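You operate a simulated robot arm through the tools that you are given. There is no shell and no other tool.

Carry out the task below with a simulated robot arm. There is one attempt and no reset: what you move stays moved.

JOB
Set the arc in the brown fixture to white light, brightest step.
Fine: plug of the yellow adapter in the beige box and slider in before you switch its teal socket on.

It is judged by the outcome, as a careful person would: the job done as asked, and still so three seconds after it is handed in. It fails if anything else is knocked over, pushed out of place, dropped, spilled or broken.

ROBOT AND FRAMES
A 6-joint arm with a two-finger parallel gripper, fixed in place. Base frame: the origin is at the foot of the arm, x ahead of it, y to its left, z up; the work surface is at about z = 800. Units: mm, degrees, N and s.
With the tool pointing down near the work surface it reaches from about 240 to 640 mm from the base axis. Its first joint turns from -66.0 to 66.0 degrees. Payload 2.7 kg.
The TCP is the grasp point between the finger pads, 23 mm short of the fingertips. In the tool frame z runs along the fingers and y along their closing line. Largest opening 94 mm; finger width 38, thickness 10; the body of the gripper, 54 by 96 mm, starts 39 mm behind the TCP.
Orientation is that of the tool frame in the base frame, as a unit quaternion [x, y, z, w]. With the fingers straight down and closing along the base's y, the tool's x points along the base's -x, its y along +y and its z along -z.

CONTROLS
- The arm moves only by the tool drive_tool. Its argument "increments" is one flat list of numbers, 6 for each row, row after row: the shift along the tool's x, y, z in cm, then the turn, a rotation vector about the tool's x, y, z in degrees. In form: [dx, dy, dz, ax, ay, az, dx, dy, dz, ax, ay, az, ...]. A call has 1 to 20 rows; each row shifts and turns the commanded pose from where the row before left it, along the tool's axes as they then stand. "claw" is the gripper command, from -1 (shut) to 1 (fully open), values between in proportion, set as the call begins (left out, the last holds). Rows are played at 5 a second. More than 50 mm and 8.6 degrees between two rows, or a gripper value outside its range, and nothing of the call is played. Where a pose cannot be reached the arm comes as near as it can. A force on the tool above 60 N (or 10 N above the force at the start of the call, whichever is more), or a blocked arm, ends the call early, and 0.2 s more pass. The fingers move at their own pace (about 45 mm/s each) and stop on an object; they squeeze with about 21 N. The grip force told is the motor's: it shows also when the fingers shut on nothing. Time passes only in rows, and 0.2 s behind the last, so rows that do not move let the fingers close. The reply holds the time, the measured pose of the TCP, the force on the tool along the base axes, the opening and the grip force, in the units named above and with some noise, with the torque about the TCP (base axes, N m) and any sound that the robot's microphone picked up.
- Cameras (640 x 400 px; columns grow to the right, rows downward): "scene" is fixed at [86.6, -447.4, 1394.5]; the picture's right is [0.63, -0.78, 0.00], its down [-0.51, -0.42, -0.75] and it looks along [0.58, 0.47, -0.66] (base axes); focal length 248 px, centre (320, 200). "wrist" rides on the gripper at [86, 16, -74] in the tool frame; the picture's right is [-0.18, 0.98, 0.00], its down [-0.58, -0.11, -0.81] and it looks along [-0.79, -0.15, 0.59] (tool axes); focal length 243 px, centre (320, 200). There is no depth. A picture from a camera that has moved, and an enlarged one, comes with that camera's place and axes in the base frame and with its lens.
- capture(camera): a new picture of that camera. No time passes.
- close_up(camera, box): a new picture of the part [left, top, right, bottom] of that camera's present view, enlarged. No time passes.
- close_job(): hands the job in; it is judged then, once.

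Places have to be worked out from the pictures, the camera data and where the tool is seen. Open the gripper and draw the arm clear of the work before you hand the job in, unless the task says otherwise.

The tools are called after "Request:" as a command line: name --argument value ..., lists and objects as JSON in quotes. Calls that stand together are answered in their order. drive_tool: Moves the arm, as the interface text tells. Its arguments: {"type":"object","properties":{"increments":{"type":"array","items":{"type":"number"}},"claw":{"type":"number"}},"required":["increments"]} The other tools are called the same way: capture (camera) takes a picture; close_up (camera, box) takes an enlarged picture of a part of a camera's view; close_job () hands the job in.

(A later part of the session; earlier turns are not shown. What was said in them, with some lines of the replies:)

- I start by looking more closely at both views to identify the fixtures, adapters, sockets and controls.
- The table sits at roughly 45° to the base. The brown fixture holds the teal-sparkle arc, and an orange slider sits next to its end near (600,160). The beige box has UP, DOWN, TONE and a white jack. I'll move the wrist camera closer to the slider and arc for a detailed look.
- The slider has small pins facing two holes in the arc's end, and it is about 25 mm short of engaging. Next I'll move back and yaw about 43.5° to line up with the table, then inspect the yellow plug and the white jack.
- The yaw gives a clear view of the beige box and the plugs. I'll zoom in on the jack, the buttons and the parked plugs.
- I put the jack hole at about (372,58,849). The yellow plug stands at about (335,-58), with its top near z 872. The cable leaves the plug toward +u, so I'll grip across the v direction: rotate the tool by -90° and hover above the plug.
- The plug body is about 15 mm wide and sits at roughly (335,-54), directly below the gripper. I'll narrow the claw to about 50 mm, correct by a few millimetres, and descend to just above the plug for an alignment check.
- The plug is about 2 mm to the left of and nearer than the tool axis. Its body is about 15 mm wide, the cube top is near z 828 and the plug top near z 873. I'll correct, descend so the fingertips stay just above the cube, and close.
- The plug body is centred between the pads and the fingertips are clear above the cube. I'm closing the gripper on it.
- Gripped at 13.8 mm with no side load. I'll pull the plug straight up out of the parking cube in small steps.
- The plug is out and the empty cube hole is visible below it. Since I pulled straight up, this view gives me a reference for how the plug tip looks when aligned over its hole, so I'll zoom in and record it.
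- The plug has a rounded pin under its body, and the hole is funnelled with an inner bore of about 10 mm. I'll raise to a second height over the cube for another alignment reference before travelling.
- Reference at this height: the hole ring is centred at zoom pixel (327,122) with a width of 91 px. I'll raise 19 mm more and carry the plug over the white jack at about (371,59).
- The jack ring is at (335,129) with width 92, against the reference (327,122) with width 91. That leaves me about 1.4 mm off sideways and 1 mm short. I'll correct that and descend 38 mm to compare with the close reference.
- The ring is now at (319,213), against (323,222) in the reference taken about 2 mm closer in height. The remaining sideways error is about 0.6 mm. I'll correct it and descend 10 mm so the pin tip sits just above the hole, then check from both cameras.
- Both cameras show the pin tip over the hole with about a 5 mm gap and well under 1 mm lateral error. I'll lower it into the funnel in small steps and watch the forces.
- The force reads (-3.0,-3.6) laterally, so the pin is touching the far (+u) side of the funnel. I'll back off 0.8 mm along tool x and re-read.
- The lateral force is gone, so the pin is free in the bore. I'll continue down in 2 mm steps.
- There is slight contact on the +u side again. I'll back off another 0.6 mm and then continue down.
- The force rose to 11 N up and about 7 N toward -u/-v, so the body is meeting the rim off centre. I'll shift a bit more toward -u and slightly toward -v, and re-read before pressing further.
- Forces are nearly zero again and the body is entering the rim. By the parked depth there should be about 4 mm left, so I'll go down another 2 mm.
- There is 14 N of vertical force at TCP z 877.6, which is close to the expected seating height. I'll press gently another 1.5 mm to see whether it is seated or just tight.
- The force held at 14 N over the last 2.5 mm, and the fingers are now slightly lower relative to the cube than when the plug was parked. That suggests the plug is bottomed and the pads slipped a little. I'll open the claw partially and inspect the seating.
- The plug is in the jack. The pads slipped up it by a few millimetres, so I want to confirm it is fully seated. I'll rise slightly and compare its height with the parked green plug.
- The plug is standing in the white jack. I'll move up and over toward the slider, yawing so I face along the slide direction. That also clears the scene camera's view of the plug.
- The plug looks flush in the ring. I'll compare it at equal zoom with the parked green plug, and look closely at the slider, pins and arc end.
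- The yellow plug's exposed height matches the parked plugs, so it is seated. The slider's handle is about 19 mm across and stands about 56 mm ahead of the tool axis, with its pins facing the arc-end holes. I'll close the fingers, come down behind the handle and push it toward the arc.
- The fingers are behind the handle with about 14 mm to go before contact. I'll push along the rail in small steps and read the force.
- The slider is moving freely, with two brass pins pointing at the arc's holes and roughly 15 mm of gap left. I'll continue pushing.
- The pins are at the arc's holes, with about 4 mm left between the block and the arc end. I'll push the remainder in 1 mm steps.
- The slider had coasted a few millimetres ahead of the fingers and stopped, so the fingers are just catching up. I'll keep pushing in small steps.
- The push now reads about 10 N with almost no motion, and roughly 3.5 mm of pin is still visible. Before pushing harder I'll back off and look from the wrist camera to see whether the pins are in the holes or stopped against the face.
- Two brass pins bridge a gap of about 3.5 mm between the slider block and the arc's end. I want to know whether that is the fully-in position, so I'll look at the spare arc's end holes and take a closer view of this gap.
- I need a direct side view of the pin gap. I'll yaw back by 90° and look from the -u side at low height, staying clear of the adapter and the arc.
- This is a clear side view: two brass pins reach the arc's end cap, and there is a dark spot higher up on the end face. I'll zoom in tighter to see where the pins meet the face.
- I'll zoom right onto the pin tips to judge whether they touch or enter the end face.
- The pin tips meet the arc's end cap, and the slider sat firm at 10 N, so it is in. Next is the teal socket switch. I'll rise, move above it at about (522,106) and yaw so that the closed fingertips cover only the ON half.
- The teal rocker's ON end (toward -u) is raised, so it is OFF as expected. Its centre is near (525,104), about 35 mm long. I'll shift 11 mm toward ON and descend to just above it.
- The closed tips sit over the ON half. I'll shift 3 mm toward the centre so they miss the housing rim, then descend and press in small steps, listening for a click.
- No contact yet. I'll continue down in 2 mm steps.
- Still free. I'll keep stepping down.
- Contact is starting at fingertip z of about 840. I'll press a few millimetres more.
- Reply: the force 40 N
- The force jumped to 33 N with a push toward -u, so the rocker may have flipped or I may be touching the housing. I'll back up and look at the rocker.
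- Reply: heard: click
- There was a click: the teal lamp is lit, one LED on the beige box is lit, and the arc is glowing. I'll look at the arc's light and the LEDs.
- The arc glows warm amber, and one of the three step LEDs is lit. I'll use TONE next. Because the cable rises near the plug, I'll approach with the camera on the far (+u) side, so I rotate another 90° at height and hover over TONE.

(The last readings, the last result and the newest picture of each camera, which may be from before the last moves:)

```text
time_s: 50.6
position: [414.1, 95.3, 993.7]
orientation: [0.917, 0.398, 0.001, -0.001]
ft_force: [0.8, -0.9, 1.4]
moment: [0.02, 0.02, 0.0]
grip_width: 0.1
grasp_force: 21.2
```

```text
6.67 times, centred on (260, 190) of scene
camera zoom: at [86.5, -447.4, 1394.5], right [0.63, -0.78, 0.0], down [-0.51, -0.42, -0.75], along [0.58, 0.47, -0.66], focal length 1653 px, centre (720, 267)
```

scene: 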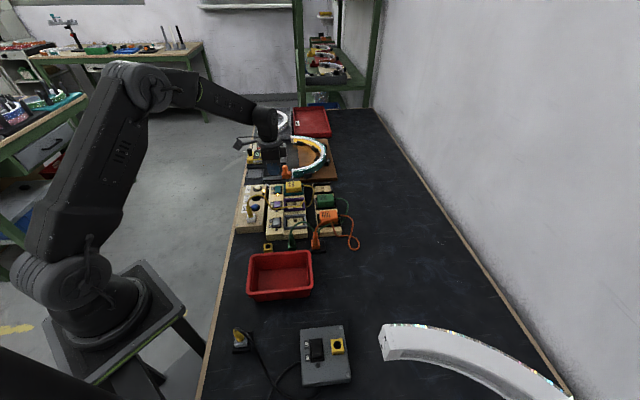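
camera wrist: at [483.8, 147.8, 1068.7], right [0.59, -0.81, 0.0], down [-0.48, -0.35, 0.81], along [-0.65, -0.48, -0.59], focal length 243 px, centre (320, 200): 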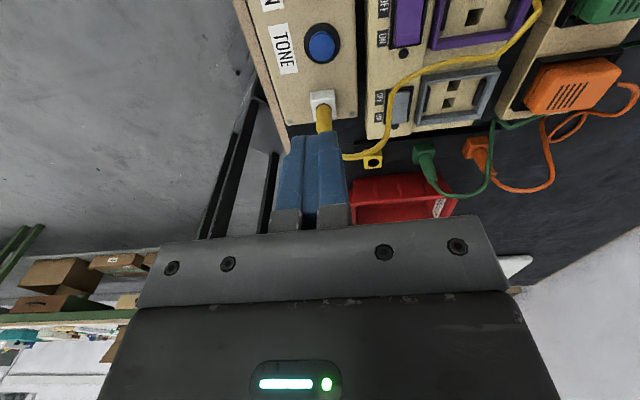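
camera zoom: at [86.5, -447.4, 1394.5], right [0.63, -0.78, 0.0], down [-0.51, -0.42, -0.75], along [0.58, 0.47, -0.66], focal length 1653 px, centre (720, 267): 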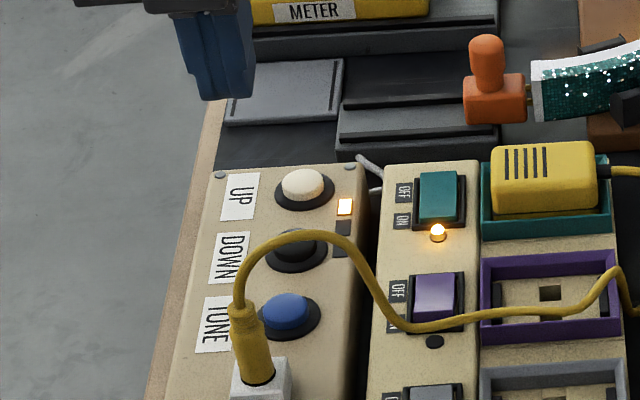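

I'm over TONE, with the button centre about 1-2 mm from the tool axis. The cable runs off to the side roughly 30 mm away. I'll offset slightly away from the plug and descend to just above the button.

Request:
drive_tool --increments '[0.22, 0.15, 0, 0, 0, 0, 0, 0, 3.8, 0, 0, 0, 0, 0, 3.8, 0, 0, 0, 0, 0, 3.7, 0, 0, 0, 0, 0, 0, 0, 0, 0]'

Request:
close_up --camera "wrist" --box '[220, 40, 420, 190]'

Request:
close_up --camera "scene" --box '[220, 175, 284, 215]'

```text
time_s: 51.8
position: [419.3, 96.1, 881.3]
orientation: [0.917, 0.399, 0.0, 0.001]
ft_force: [0.0, 0.1, 0.1]
moment: [-0.01, 0.03, 0.0]
grip_width: 0.2
grasp_force: 21.7
```

```text
2.67 times, centred on (320, 115) of wrist
camera zoom: at [488.6, 149.5, 956.4], right [0.59, -0.81, 0.0], down [-0.48, -0.35, 0.81], along [-0.65, -0.48, -0.59], focal length 647 px, centre (320, 427)
```

zoom: 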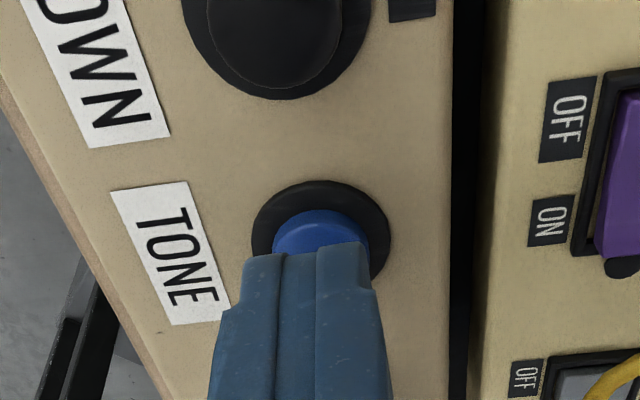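

```text
10.00 times, centred on (252, 195) of scene
camera zoom: at [86.6, -447.4, 1394.5], right [0.63, -0.78, 0.0], down [-0.51, -0.42, -0.75], along [0.58, 0.47, -0.66], focal length 2480 px, centre (1000, 250)
```

zoom: 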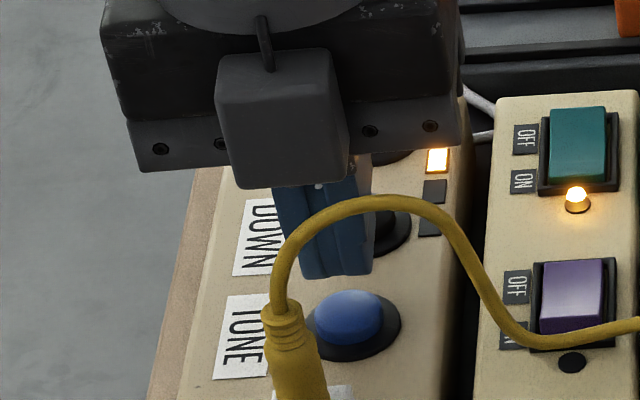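

The fingers are over the button and slightly to its +u side, with the cable arch still just clear of the gripper. I'll step down to make contact.

Request:
drive_tool --increments '[0, 0, 0.5, 0, 0, 0, 0, 0, 0.4, 0, 0, 0, 0, 0, 0.3, 0, 0, 0, 0, 0, 0, 0, 0, 0]'

Request:
close_up --camera "scene" --box '[220, 175, 284, 215]'

```text
time_s: 52.8
position: [417.7, 97.9, 869.6]
orientation: [0.917, 0.399, 0.0, 0.0]
ft_force: [0.2, -1.0, 0.2]
moment: [0.01, -0.03, -0.03]
grip_width: 0.1
grasp_force: 21.3
```

```text
10.00 times, centred on (252, 195) of scene
camera zoom: at [86.6, -447.4, 1394.5], right [0.63, -0.78, 0.0], down [-0.51, -0.42, -0.75], along [0.58, 0.47, -0.66], focal length 2480 px, centre (1000, 250)
```

zoom: 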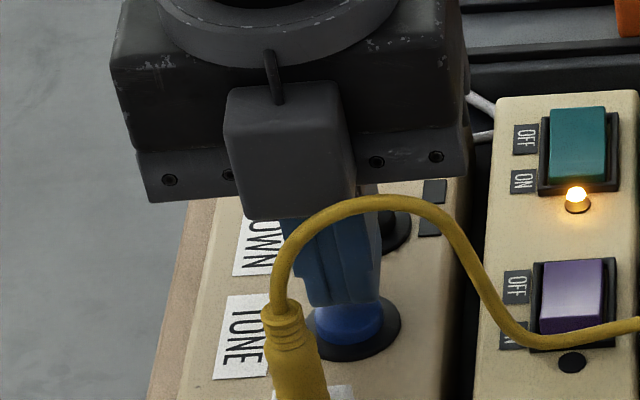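

The cable passes in front of the gripper without touching it. I'll continue down in 2 mm steps to press TONE.

Request:
drive_tool --increments '[0, 0, 0.2, 0, 0, 0, 0, 0, 0.2, 0, 0, 0, 0, 0, 0, 0, 0, 0]'

```text
time_s: 53.6
position: [418.6, 98.0, 866.5]
orientation: [0.917, 0.399, -0.001, 0.0]
ft_force: [0.6, 0.5, 0.0]
moment: [-0.01, 0.0, -0.01]
grip_width: 0.0
grasp_force: 21.1
```

No contact yet, so down a little more.

Request:
drive_tool --increments '[0, 0, 0.2, 0, 0, 0, 0, 0, 0.15, 0, 0, 0, 0, 0, 0, 0, 0, 0]'

Request:
close_up --camera "scene" --box '[220, 175, 284, 215]'

```text
time_s: 54.4
position: [417.8, 96.8, 863.2]
orientation: [0.917, 0.398, -0.001, 0.0]
ft_force: [0.1, -1.1, 1.5]
moment: [-0.01, 0.0, 0.06]
grip_width: 0.0
grasp_force: 20.9
heard: click
```

```text
10.00 times, centred on (252, 195) of scene
camera zoom: at [86.5, -447.4, 1394.4], right [0.63, -0.78, 0.0], down [-0.51, -0.42, -0.75], along [0.58, 0.47, -0.66], focal length 2480 px, centre (1000, 250)
```

zoom: 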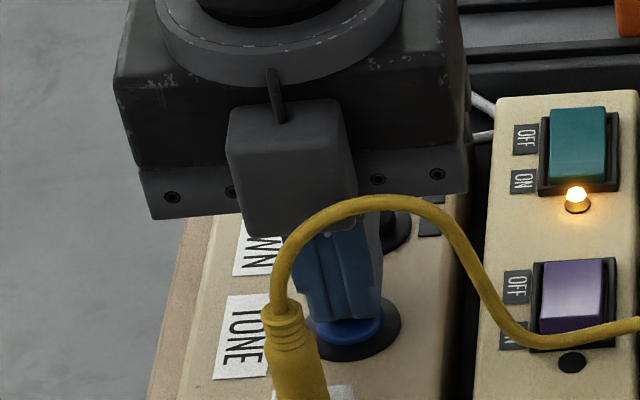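

A click: TONE registered. I'll lift slightly to release it and look at the arc's color.

Request:
drive_tool --increments '[0, 0, -0.6, 0, 0, 0, 0, 0, -0.6, 0, 0, 0, 0, 0, 0, 0, 0, 0]'

Request:
close_up --camera "scene" --box '[270, 125, 350, 185]'

Request:
close_up --camera "scene" --box '[230, 175, 294, 215]'

```text
time_s: 55.2
position: [418.9, 97.6, 875.7]
orientation: [0.917, 0.399, 0.0, 0.0]
ft_force: [0.1, -0.1, -1.1]
moment: [0.03, -0.01, -0.02]
grip_width: 0.0
grasp_force: 20.4
```

```text
6.67 times, centred on (310, 155) of scene
camera zoom: at [86.6, -447.4, 1394.5], right [0.63, -0.78, 0.0], down [-0.51, -0.42, -0.75], along [0.58, 0.47, -0.66], focal length 1653 px, centre (387, 500)
```

zoom: 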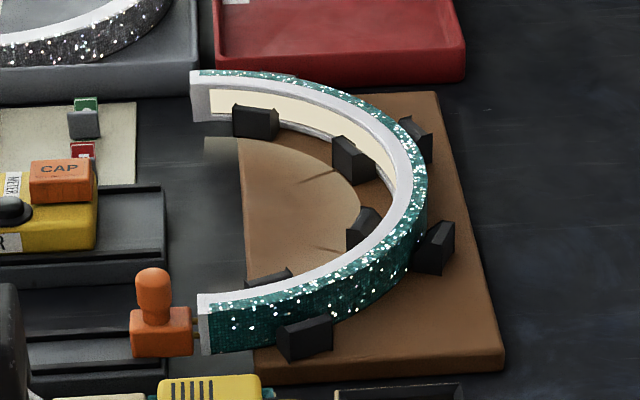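

```text
10.00 times, centred on (262, 195) of scene
camera zoom: at [86.6, -447.4, 1394.5], right [0.63, -0.78, 0.0], down [-0.51, -0.42, -0.75], along [0.58, 0.47, -0.66], focal length 2480 px, centre (900, 250)
```

zoom: 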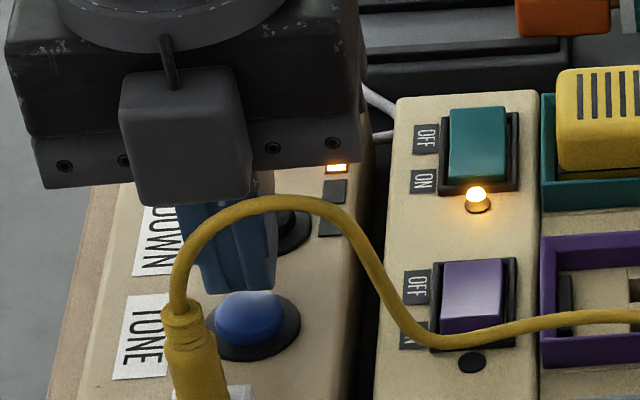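

The light changed from amber to a pale cream. I'll zoom in on the emitting band to judge the color before deciding whether another tone is whiter.

Request:
close_up --camera "scene" --box '[290, 132, 322, 152]'

Request:
close_up --camera "scene" --box '[250, 100, 330, 160]'

```text
16.00 times, centred on (306, 142) of scene
camera zoom: at [86.6, -447.4, 1394.5], right [0.63, -0.78, 0.0], down [-0.51, -0.42, -0.75], along [0.58, 0.47, -0.66], focal length 3967 px, centre (544, 1128)
```

zoom: 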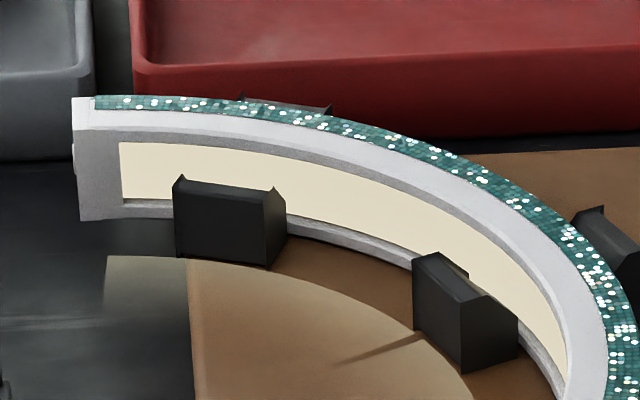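

```text
6.67 times, centred on (290, 130) of scene
camera zoom: at [86.6, -447.4, 1394.5], right [0.63, -0.78, 0.0], down [-0.51, -0.42, -0.75], along [0.58, 0.47, -0.66], focal length 1653 px, centre (520, 667)
```

zoom: 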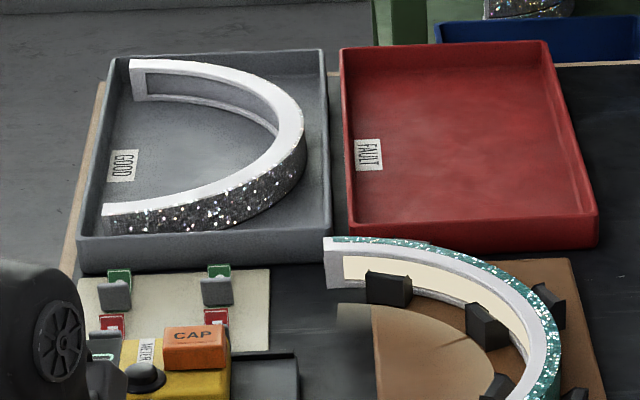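

This cream could be a middle tone, so I'll press TONE once more to see the next one in the cycle and compare.

Request:
drive_tool --increments '[0, 0, 0.6, 0, 0, 0, 0, 0, 0.4, 0, 0, 0, 0, 0, 0.2, 0, 0, 0, 0, 0, 0.05, 0, 0, 0, 0, 0, -0.65, 0, 0, 0, 0, 0, -0.6, 0, 0, 0, 0, 0, 0, 0, 0, 0]'

Request:
close_up --camera "scene" --box '[290, 132, 322, 152]'

Request:
close_up --camera "scene" --box '[230, 175, 294, 215]'

```text
time_s: 56.8
position: [418.7, 97.8, 876.1]
orientation: [0.917, 0.399, 0.0, 0.0]
ft_force: [0.5, 0.8, 0.6]
moment: [-0.03, 0.01, 0.01]
grip_width: 0.0
grasp_force: 20.8
heard: click
```

```text
16.00 times, centred on (306, 142) of scene
camera zoom: at [86.6, -447.4, 1394.5], right [0.63, -0.78, 0.0], down [-0.51, -0.42, -0.75], along [0.58, 0.47, -0.66], focal length 3967 px, centre (544, 1128)
```

zoom: 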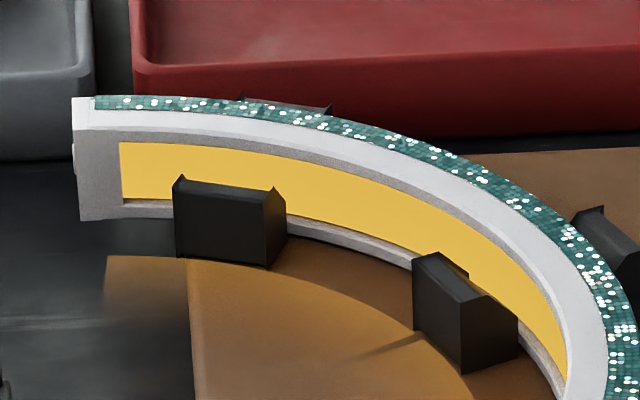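

```text
10.00 times, centred on (262, 195) of scene
camera zoom: at [86.6, -447.4, 1394.5], right [0.63, -0.78, 0.0], down [-0.51, -0.42, -0.75], along [0.58, 0.47, -0.66], focal length 2480 px, centre (900, 250)
```

zoom: 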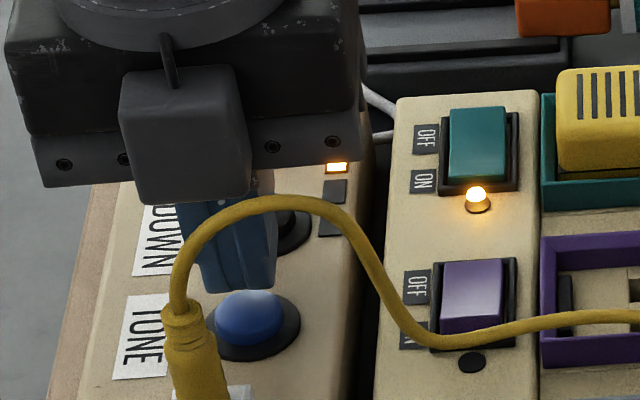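

There are only two tones, amber and the near-white one. I'll press TONE once more to return to white.

Request:
drive_tool --increments '[0, 0, 0.6, 0, 0, 0, 0, 0, 0.4, 0, 0, 0, 0, 0, 0.2, 0, 0, 0, 0, 0, 0.05, 0, 0, 0, 0, 0, -0.65, 0, 0, 0, 0, 0, -0.6, 0, 0, 0, 0, 0, 0, 0, 0, 0]'

Request:
close_up --camera "scene" --box '[290, 132, 322, 152]'

```text
time_s: 58.4
position: [418.0, 97.1, 874.8]
orientation: [0.917, 0.399, 0.0, 0.0]
ft_force: [0.4, -0.5, -0.1]
moment: [0.0, 0.03, 0.03]
grip_width: 0.0
grasp_force: 21.5
heard: click
```

```text
16.00 times, centred on (306, 142) of scene
camera zoom: at [86.6, -447.4, 1394.5], right [0.63, -0.78, 0.0], down [-0.51, -0.42, -0.75], along [0.58, 0.47, -0.66], focal length 3967 px, centre (544, 1128)
```

zoom: 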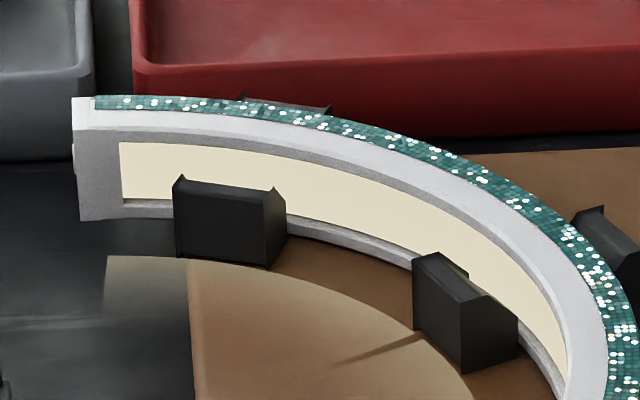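

White is on. Next is brightness: I'll lift and move about 93 mm along +u to hover over UP.

Request:
drive_tool --increments '[0, 0, -2.5, 0, 0, 0, 0, 0, -2.5, 0, 0, 0, 3.1, 0.07, 0, 0, 0, 0, 3.1, 0.07, 0, 0, 0, 0, 3.1, 0.06, 0, 0, 0, 0, 0, 0, 0, 0, 0, 0]'

Request:
close_up --camera "wrist" --box '[220, 0, 420, 150]'

Request:
close_up --camera "scene" --box '[230, 165, 294, 205]'

```text
time_s: 59.8
position: [482.5, 164.2, 926.1]
orientation: [0.917, 0.399, 0.0, -0.001]
ft_force: [-0.3, 0.5, -0.2]
moment: [0.03, 0.01, 0.0]
grip_width: 0.0
grasp_force: 21.3
```

```text
2.67 times, centred on (320, 75) of wrist
camera zoom: at [553.2, 216.4, 1001.8], right [0.59, -0.81, 0.0], down [-0.48, -0.35, 0.81], along [-0.65, -0.48, -0.59], focal length 647 px, centre (320, 533)
```

zoom: 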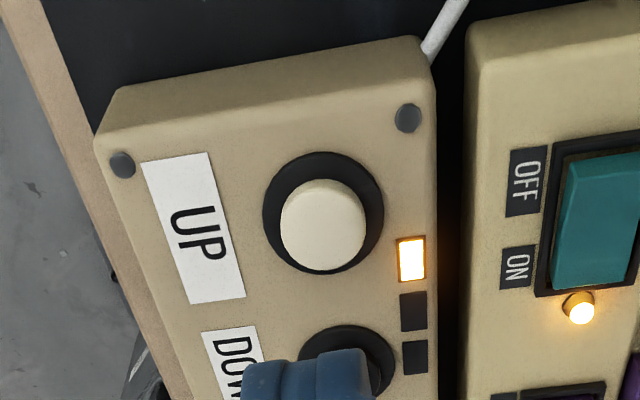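

```text
10.00 times, centred on (262, 185) of scene
camera zoom: at [86.6, -447.4, 1394.5], right [0.63, -0.78, 0.0], down [-0.51, -0.42, -0.75], along [0.58, 0.47, -0.66], focal length 2480 px, centre (900, 350)
```

zoom: 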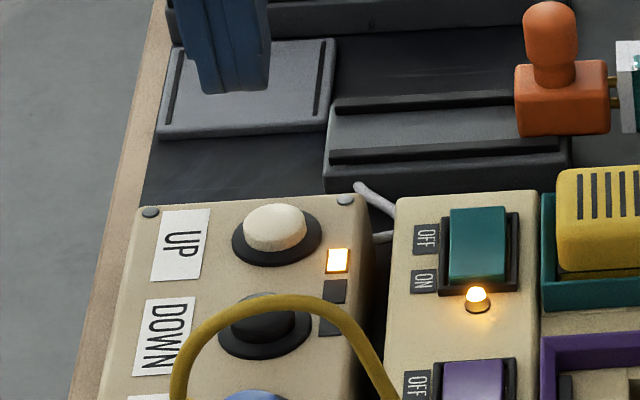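

UP is centred under the tool. I'll descend and press it, expecting a click at about the same height (TCP near 863), then release.

Request:
drive_tool --increments '[0, 0, 2.5, 0, 0, 0, 0, 0, 2.5, 0, 0, 0, 0, 0, 0.7, 0, 0, 0, 0, 0, 0.3, 0, 0, 0, 0, 0, 0.2, 0, 0, 0, 0, 0, 0, 0, 0, 0]'

```text
time_s: 61.2
position: [483.0, 164.6, 863.9]
orientation: [0.917, 0.398, 0.001, 0.0]
ft_force: [-0.4, 0.2, 1.3]
moment: [-0.01, -0.05, -0.02]
grip_width: 0.1
grasp_force: 20.3
```

Slight contact but no click yet, so I'll press 1-2 mm more.

Request:
drive_tool --increments '[0, 0, 0.1, 0, 0, 0, 0, 0, 0.1, 0, 0, 0, 0, 0, 0, 0, 0, 0]'

Request:
close_up --camera "scene" --box '[230, 165, 294, 205]'

```text
time_s: 62.0
position: [482.1, 164.6, 861.8]
orientation: [0.917, 0.399, 0.0, 0.0]
ft_force: [1.0, 0.0, 2.0]
moment: [0.0, -0.01, 0.0]
grip_width: 0.0
grasp_force: 21.1
heard: click
```

```text
10.00 times, centred on (262, 185) of scene
camera zoom: at [86.5, -447.4, 1394.4], right [0.63, -0.78, 0.0], down [-0.51, -0.42, -0.75], along [0.58, 0.47, -0.66], focal length 2480 px, centre (900, 350)
```

zoom: 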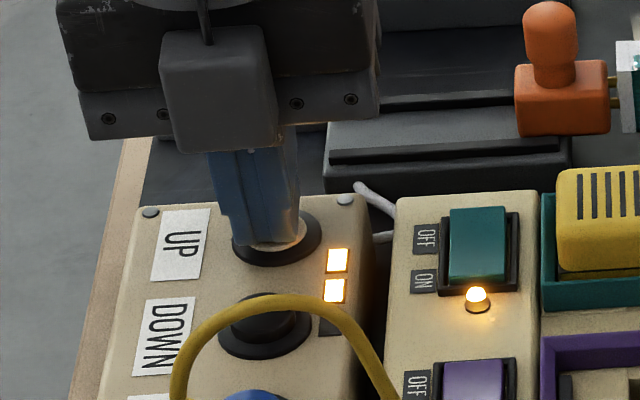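

The second LED lit, so each UP press adds one step. I'll release and press UP again for the third.

Request:
drive_tool --increments '[0, 0, -0.8, 0, 0, 0, 0, 0, 0, 0, 0, 0, 0, 0, 0.5, 0, 0, 0, 0, 0, 0.3, 0, 0, 0, 0, 0, 0, 0, 0, 0]'

Request:
close_up --camera "scene" --box '[230, 165, 294, 205]'

```text
time_s: 63.2
position: [482.8, 164.4, 861.7]
orientation: [0.917, 0.398, 0.001, 0.0]
ft_force: [-1.0, 0.8, 2.6]
moment: [-0.05, 0.06, 0.04]
grip_width: 0.1
grasp_force: 21.0
heard: click
```

```text
10.00 times, centred on (262, 185) of scene
camera zoom: at [86.5, -447.4, 1394.5], right [0.63, -0.78, 0.0], down [-0.51, -0.42, -0.75], along [0.58, 0.47, -0.66], focal length 2480 px, centre (900, 350)
```

zoom: 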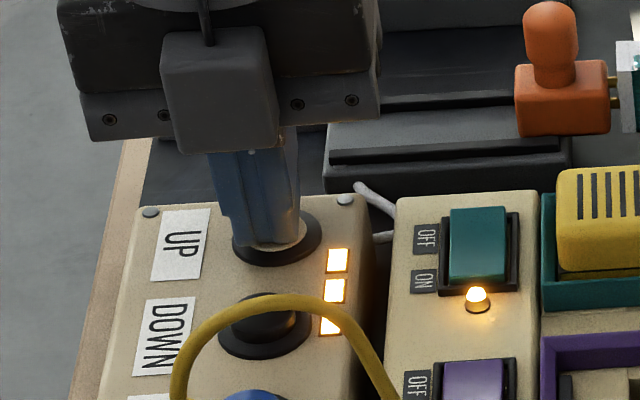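

All three step LEDs are lit. I'll lift straight up off the button, go well clear, open the gripper and check the arc.

Request:
drive_tool --increments '[0, 0, -1.0, 0, 0, 0, 0, 0, -4.0, 0, 0, 0, 0, 0, -4.5, 0, 0, 0, 0, 0, -4.5, 0, 0, 0, 0, 0, -4.5, 0, 0, 0, 0, 0, -3.0, 0, 0, 0, 0, 0, 0, 0, 0, 0]'

Request:
capture --camera "scene"

Request:
close_up --camera "scene" --box '[230, 125, 350, 225]'

Request:
close_up --camera "scene" --box '[290, 132, 322, 152]'

```text
time_s: 64.8
position: [483.8, 162.1, 1077.3]
orientation: [0.917, 0.399, 0.001, 0.0]
ft_force: [0.0, 0.1, -0.1]
moment: [-0.02, 0.04, -0.03]
grip_width: 0.0
grasp_force: 21.5
```

```text
taken
```

scene: 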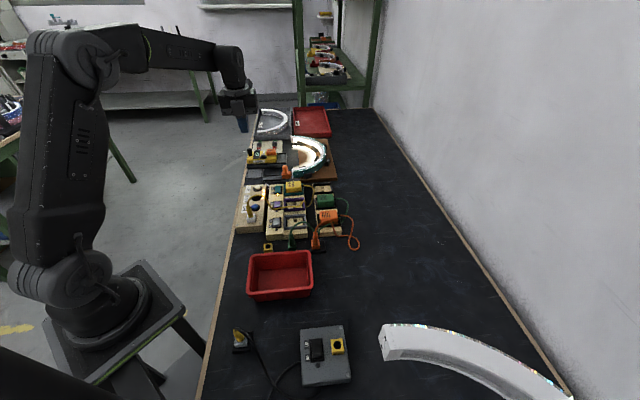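

```text
4.00 times, centred on (290, 175) of scene
camera zoom: at [86.6, -447.4, 1394.5], right [0.63, -0.78, 0.0], down [-0.51, -0.42, -0.75], along [0.58, 0.47, -0.66], focal length 992 px, centre (440, 300)
```

zoom: 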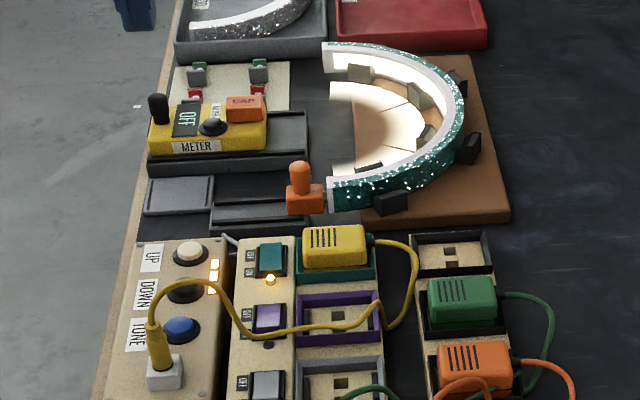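

```text
16.00 times, centred on (306, 142) of scene
camera zoom: at [86.6, -447.4, 1394.5], right [0.63, -0.78, 0.0], down [-0.51, -0.42, -0.75], along [0.58, 0.47, -0.66], focal length 3967 px, centre (544, 1128)
```

zoom: 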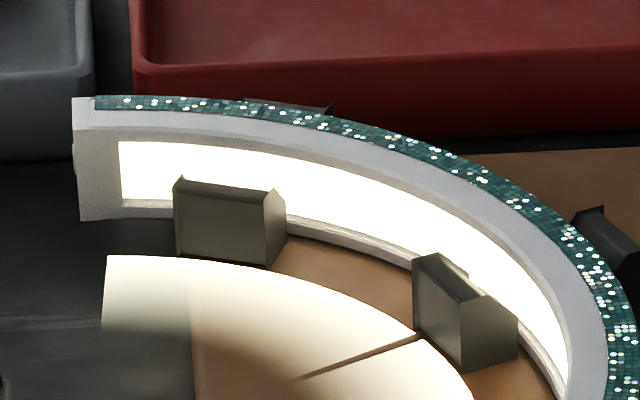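

The arc shines bright white with all three steps lit, the teal lamp is on, and the plug and slider are in place. I'll open the gripper, move back a little, and wait a few seconds to confirm it stays that way.

Request:
drive_tool --increments '[-3.0, -3.0, 0, 0, 0, 0, -3.0, -3.0, 0, 0, 0, 0, 0, 0, 0, 0, 0, 0, 0, 0, 0, 0, 0, 0, 0, 0, 0, 0, 0, 0, 0, 0, 0, 0, 0, 0, 0, 0, 0, 0, 0, 0, 0, 0, 0, 0, 0, 0, 0, 0, 0, 0, 0, 0, 0, 0, 0, 0, 0, 0, 0, 0, 0, 0, 0, 0, 0, 0, 0, 0, 0, 0, 0, 0, 0, 0, 0, 0, 0, 0, 0, 0, 0, 0, 0, 0, 0, 0, 0, 0]' --claw 1

Request:
capture --camera "scene"

Request:
close_up --camera "scene" --box '[230, 125, 350, 225]'

```text
time_s: 68.0
position: [398.5, 163.0, 1074.9]
orientation: [0.917, 0.399, 0.0, 0.0]
ft_force: [-0.4, -0.2, 0.3]
moment: [0.0, -0.02, 0.02]
grip_width: 93.7
grasp_force: 0.0
```

```text
taken
```

scene: 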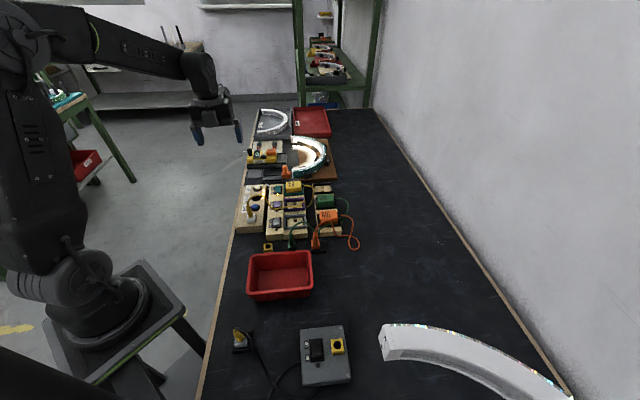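

```text
4.00 times, centred on (290, 175) of scene
camera zoom: at [86.6, -447.4, 1394.5], right [0.63, -0.78, 0.0], down [-0.51, -0.42, -0.75], along [0.58, 0.47, -0.66], focal length 992 px, centre (440, 300)
```

zoom: 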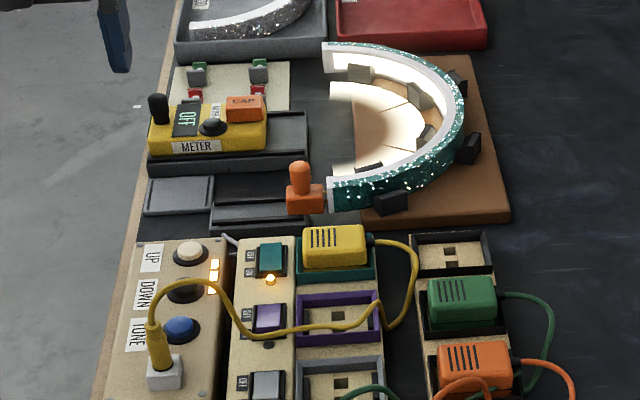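

More than three seconds on, the arc is still bright white with three steps lit. The gripper is open, the arm is clear, and nothing else has been disturbed, so I'm handing in the job.

Request:
close_job

```text
The job is handed in.
```

The arc in the brown fixture is on white light at its brightest step, and I've handed the job in. About three seconds after I drew the arm clear, it was still bright white with all three step LEDs lit.

- **Order:** the yellow adapter's plug went into the white jack on the beige box and the slider was pushed in. Only then did I switch the teal socket on.
- **Tone:** TONE only switches between amber and white. I pressed it three times: to white, back to amber to check for a third tone, then to white again.
- **Brightness:** it came on at one LED, and two presses of UP brought it to three.
- **Slider contact:** about 3.5 mm of the slider's pins still shows at the arc's end. It did not move further under a 10 N push, and the arc lit normally.

Nothing else was knocked or shifted that I could see. The gripper is open and the arm is clear of the work.
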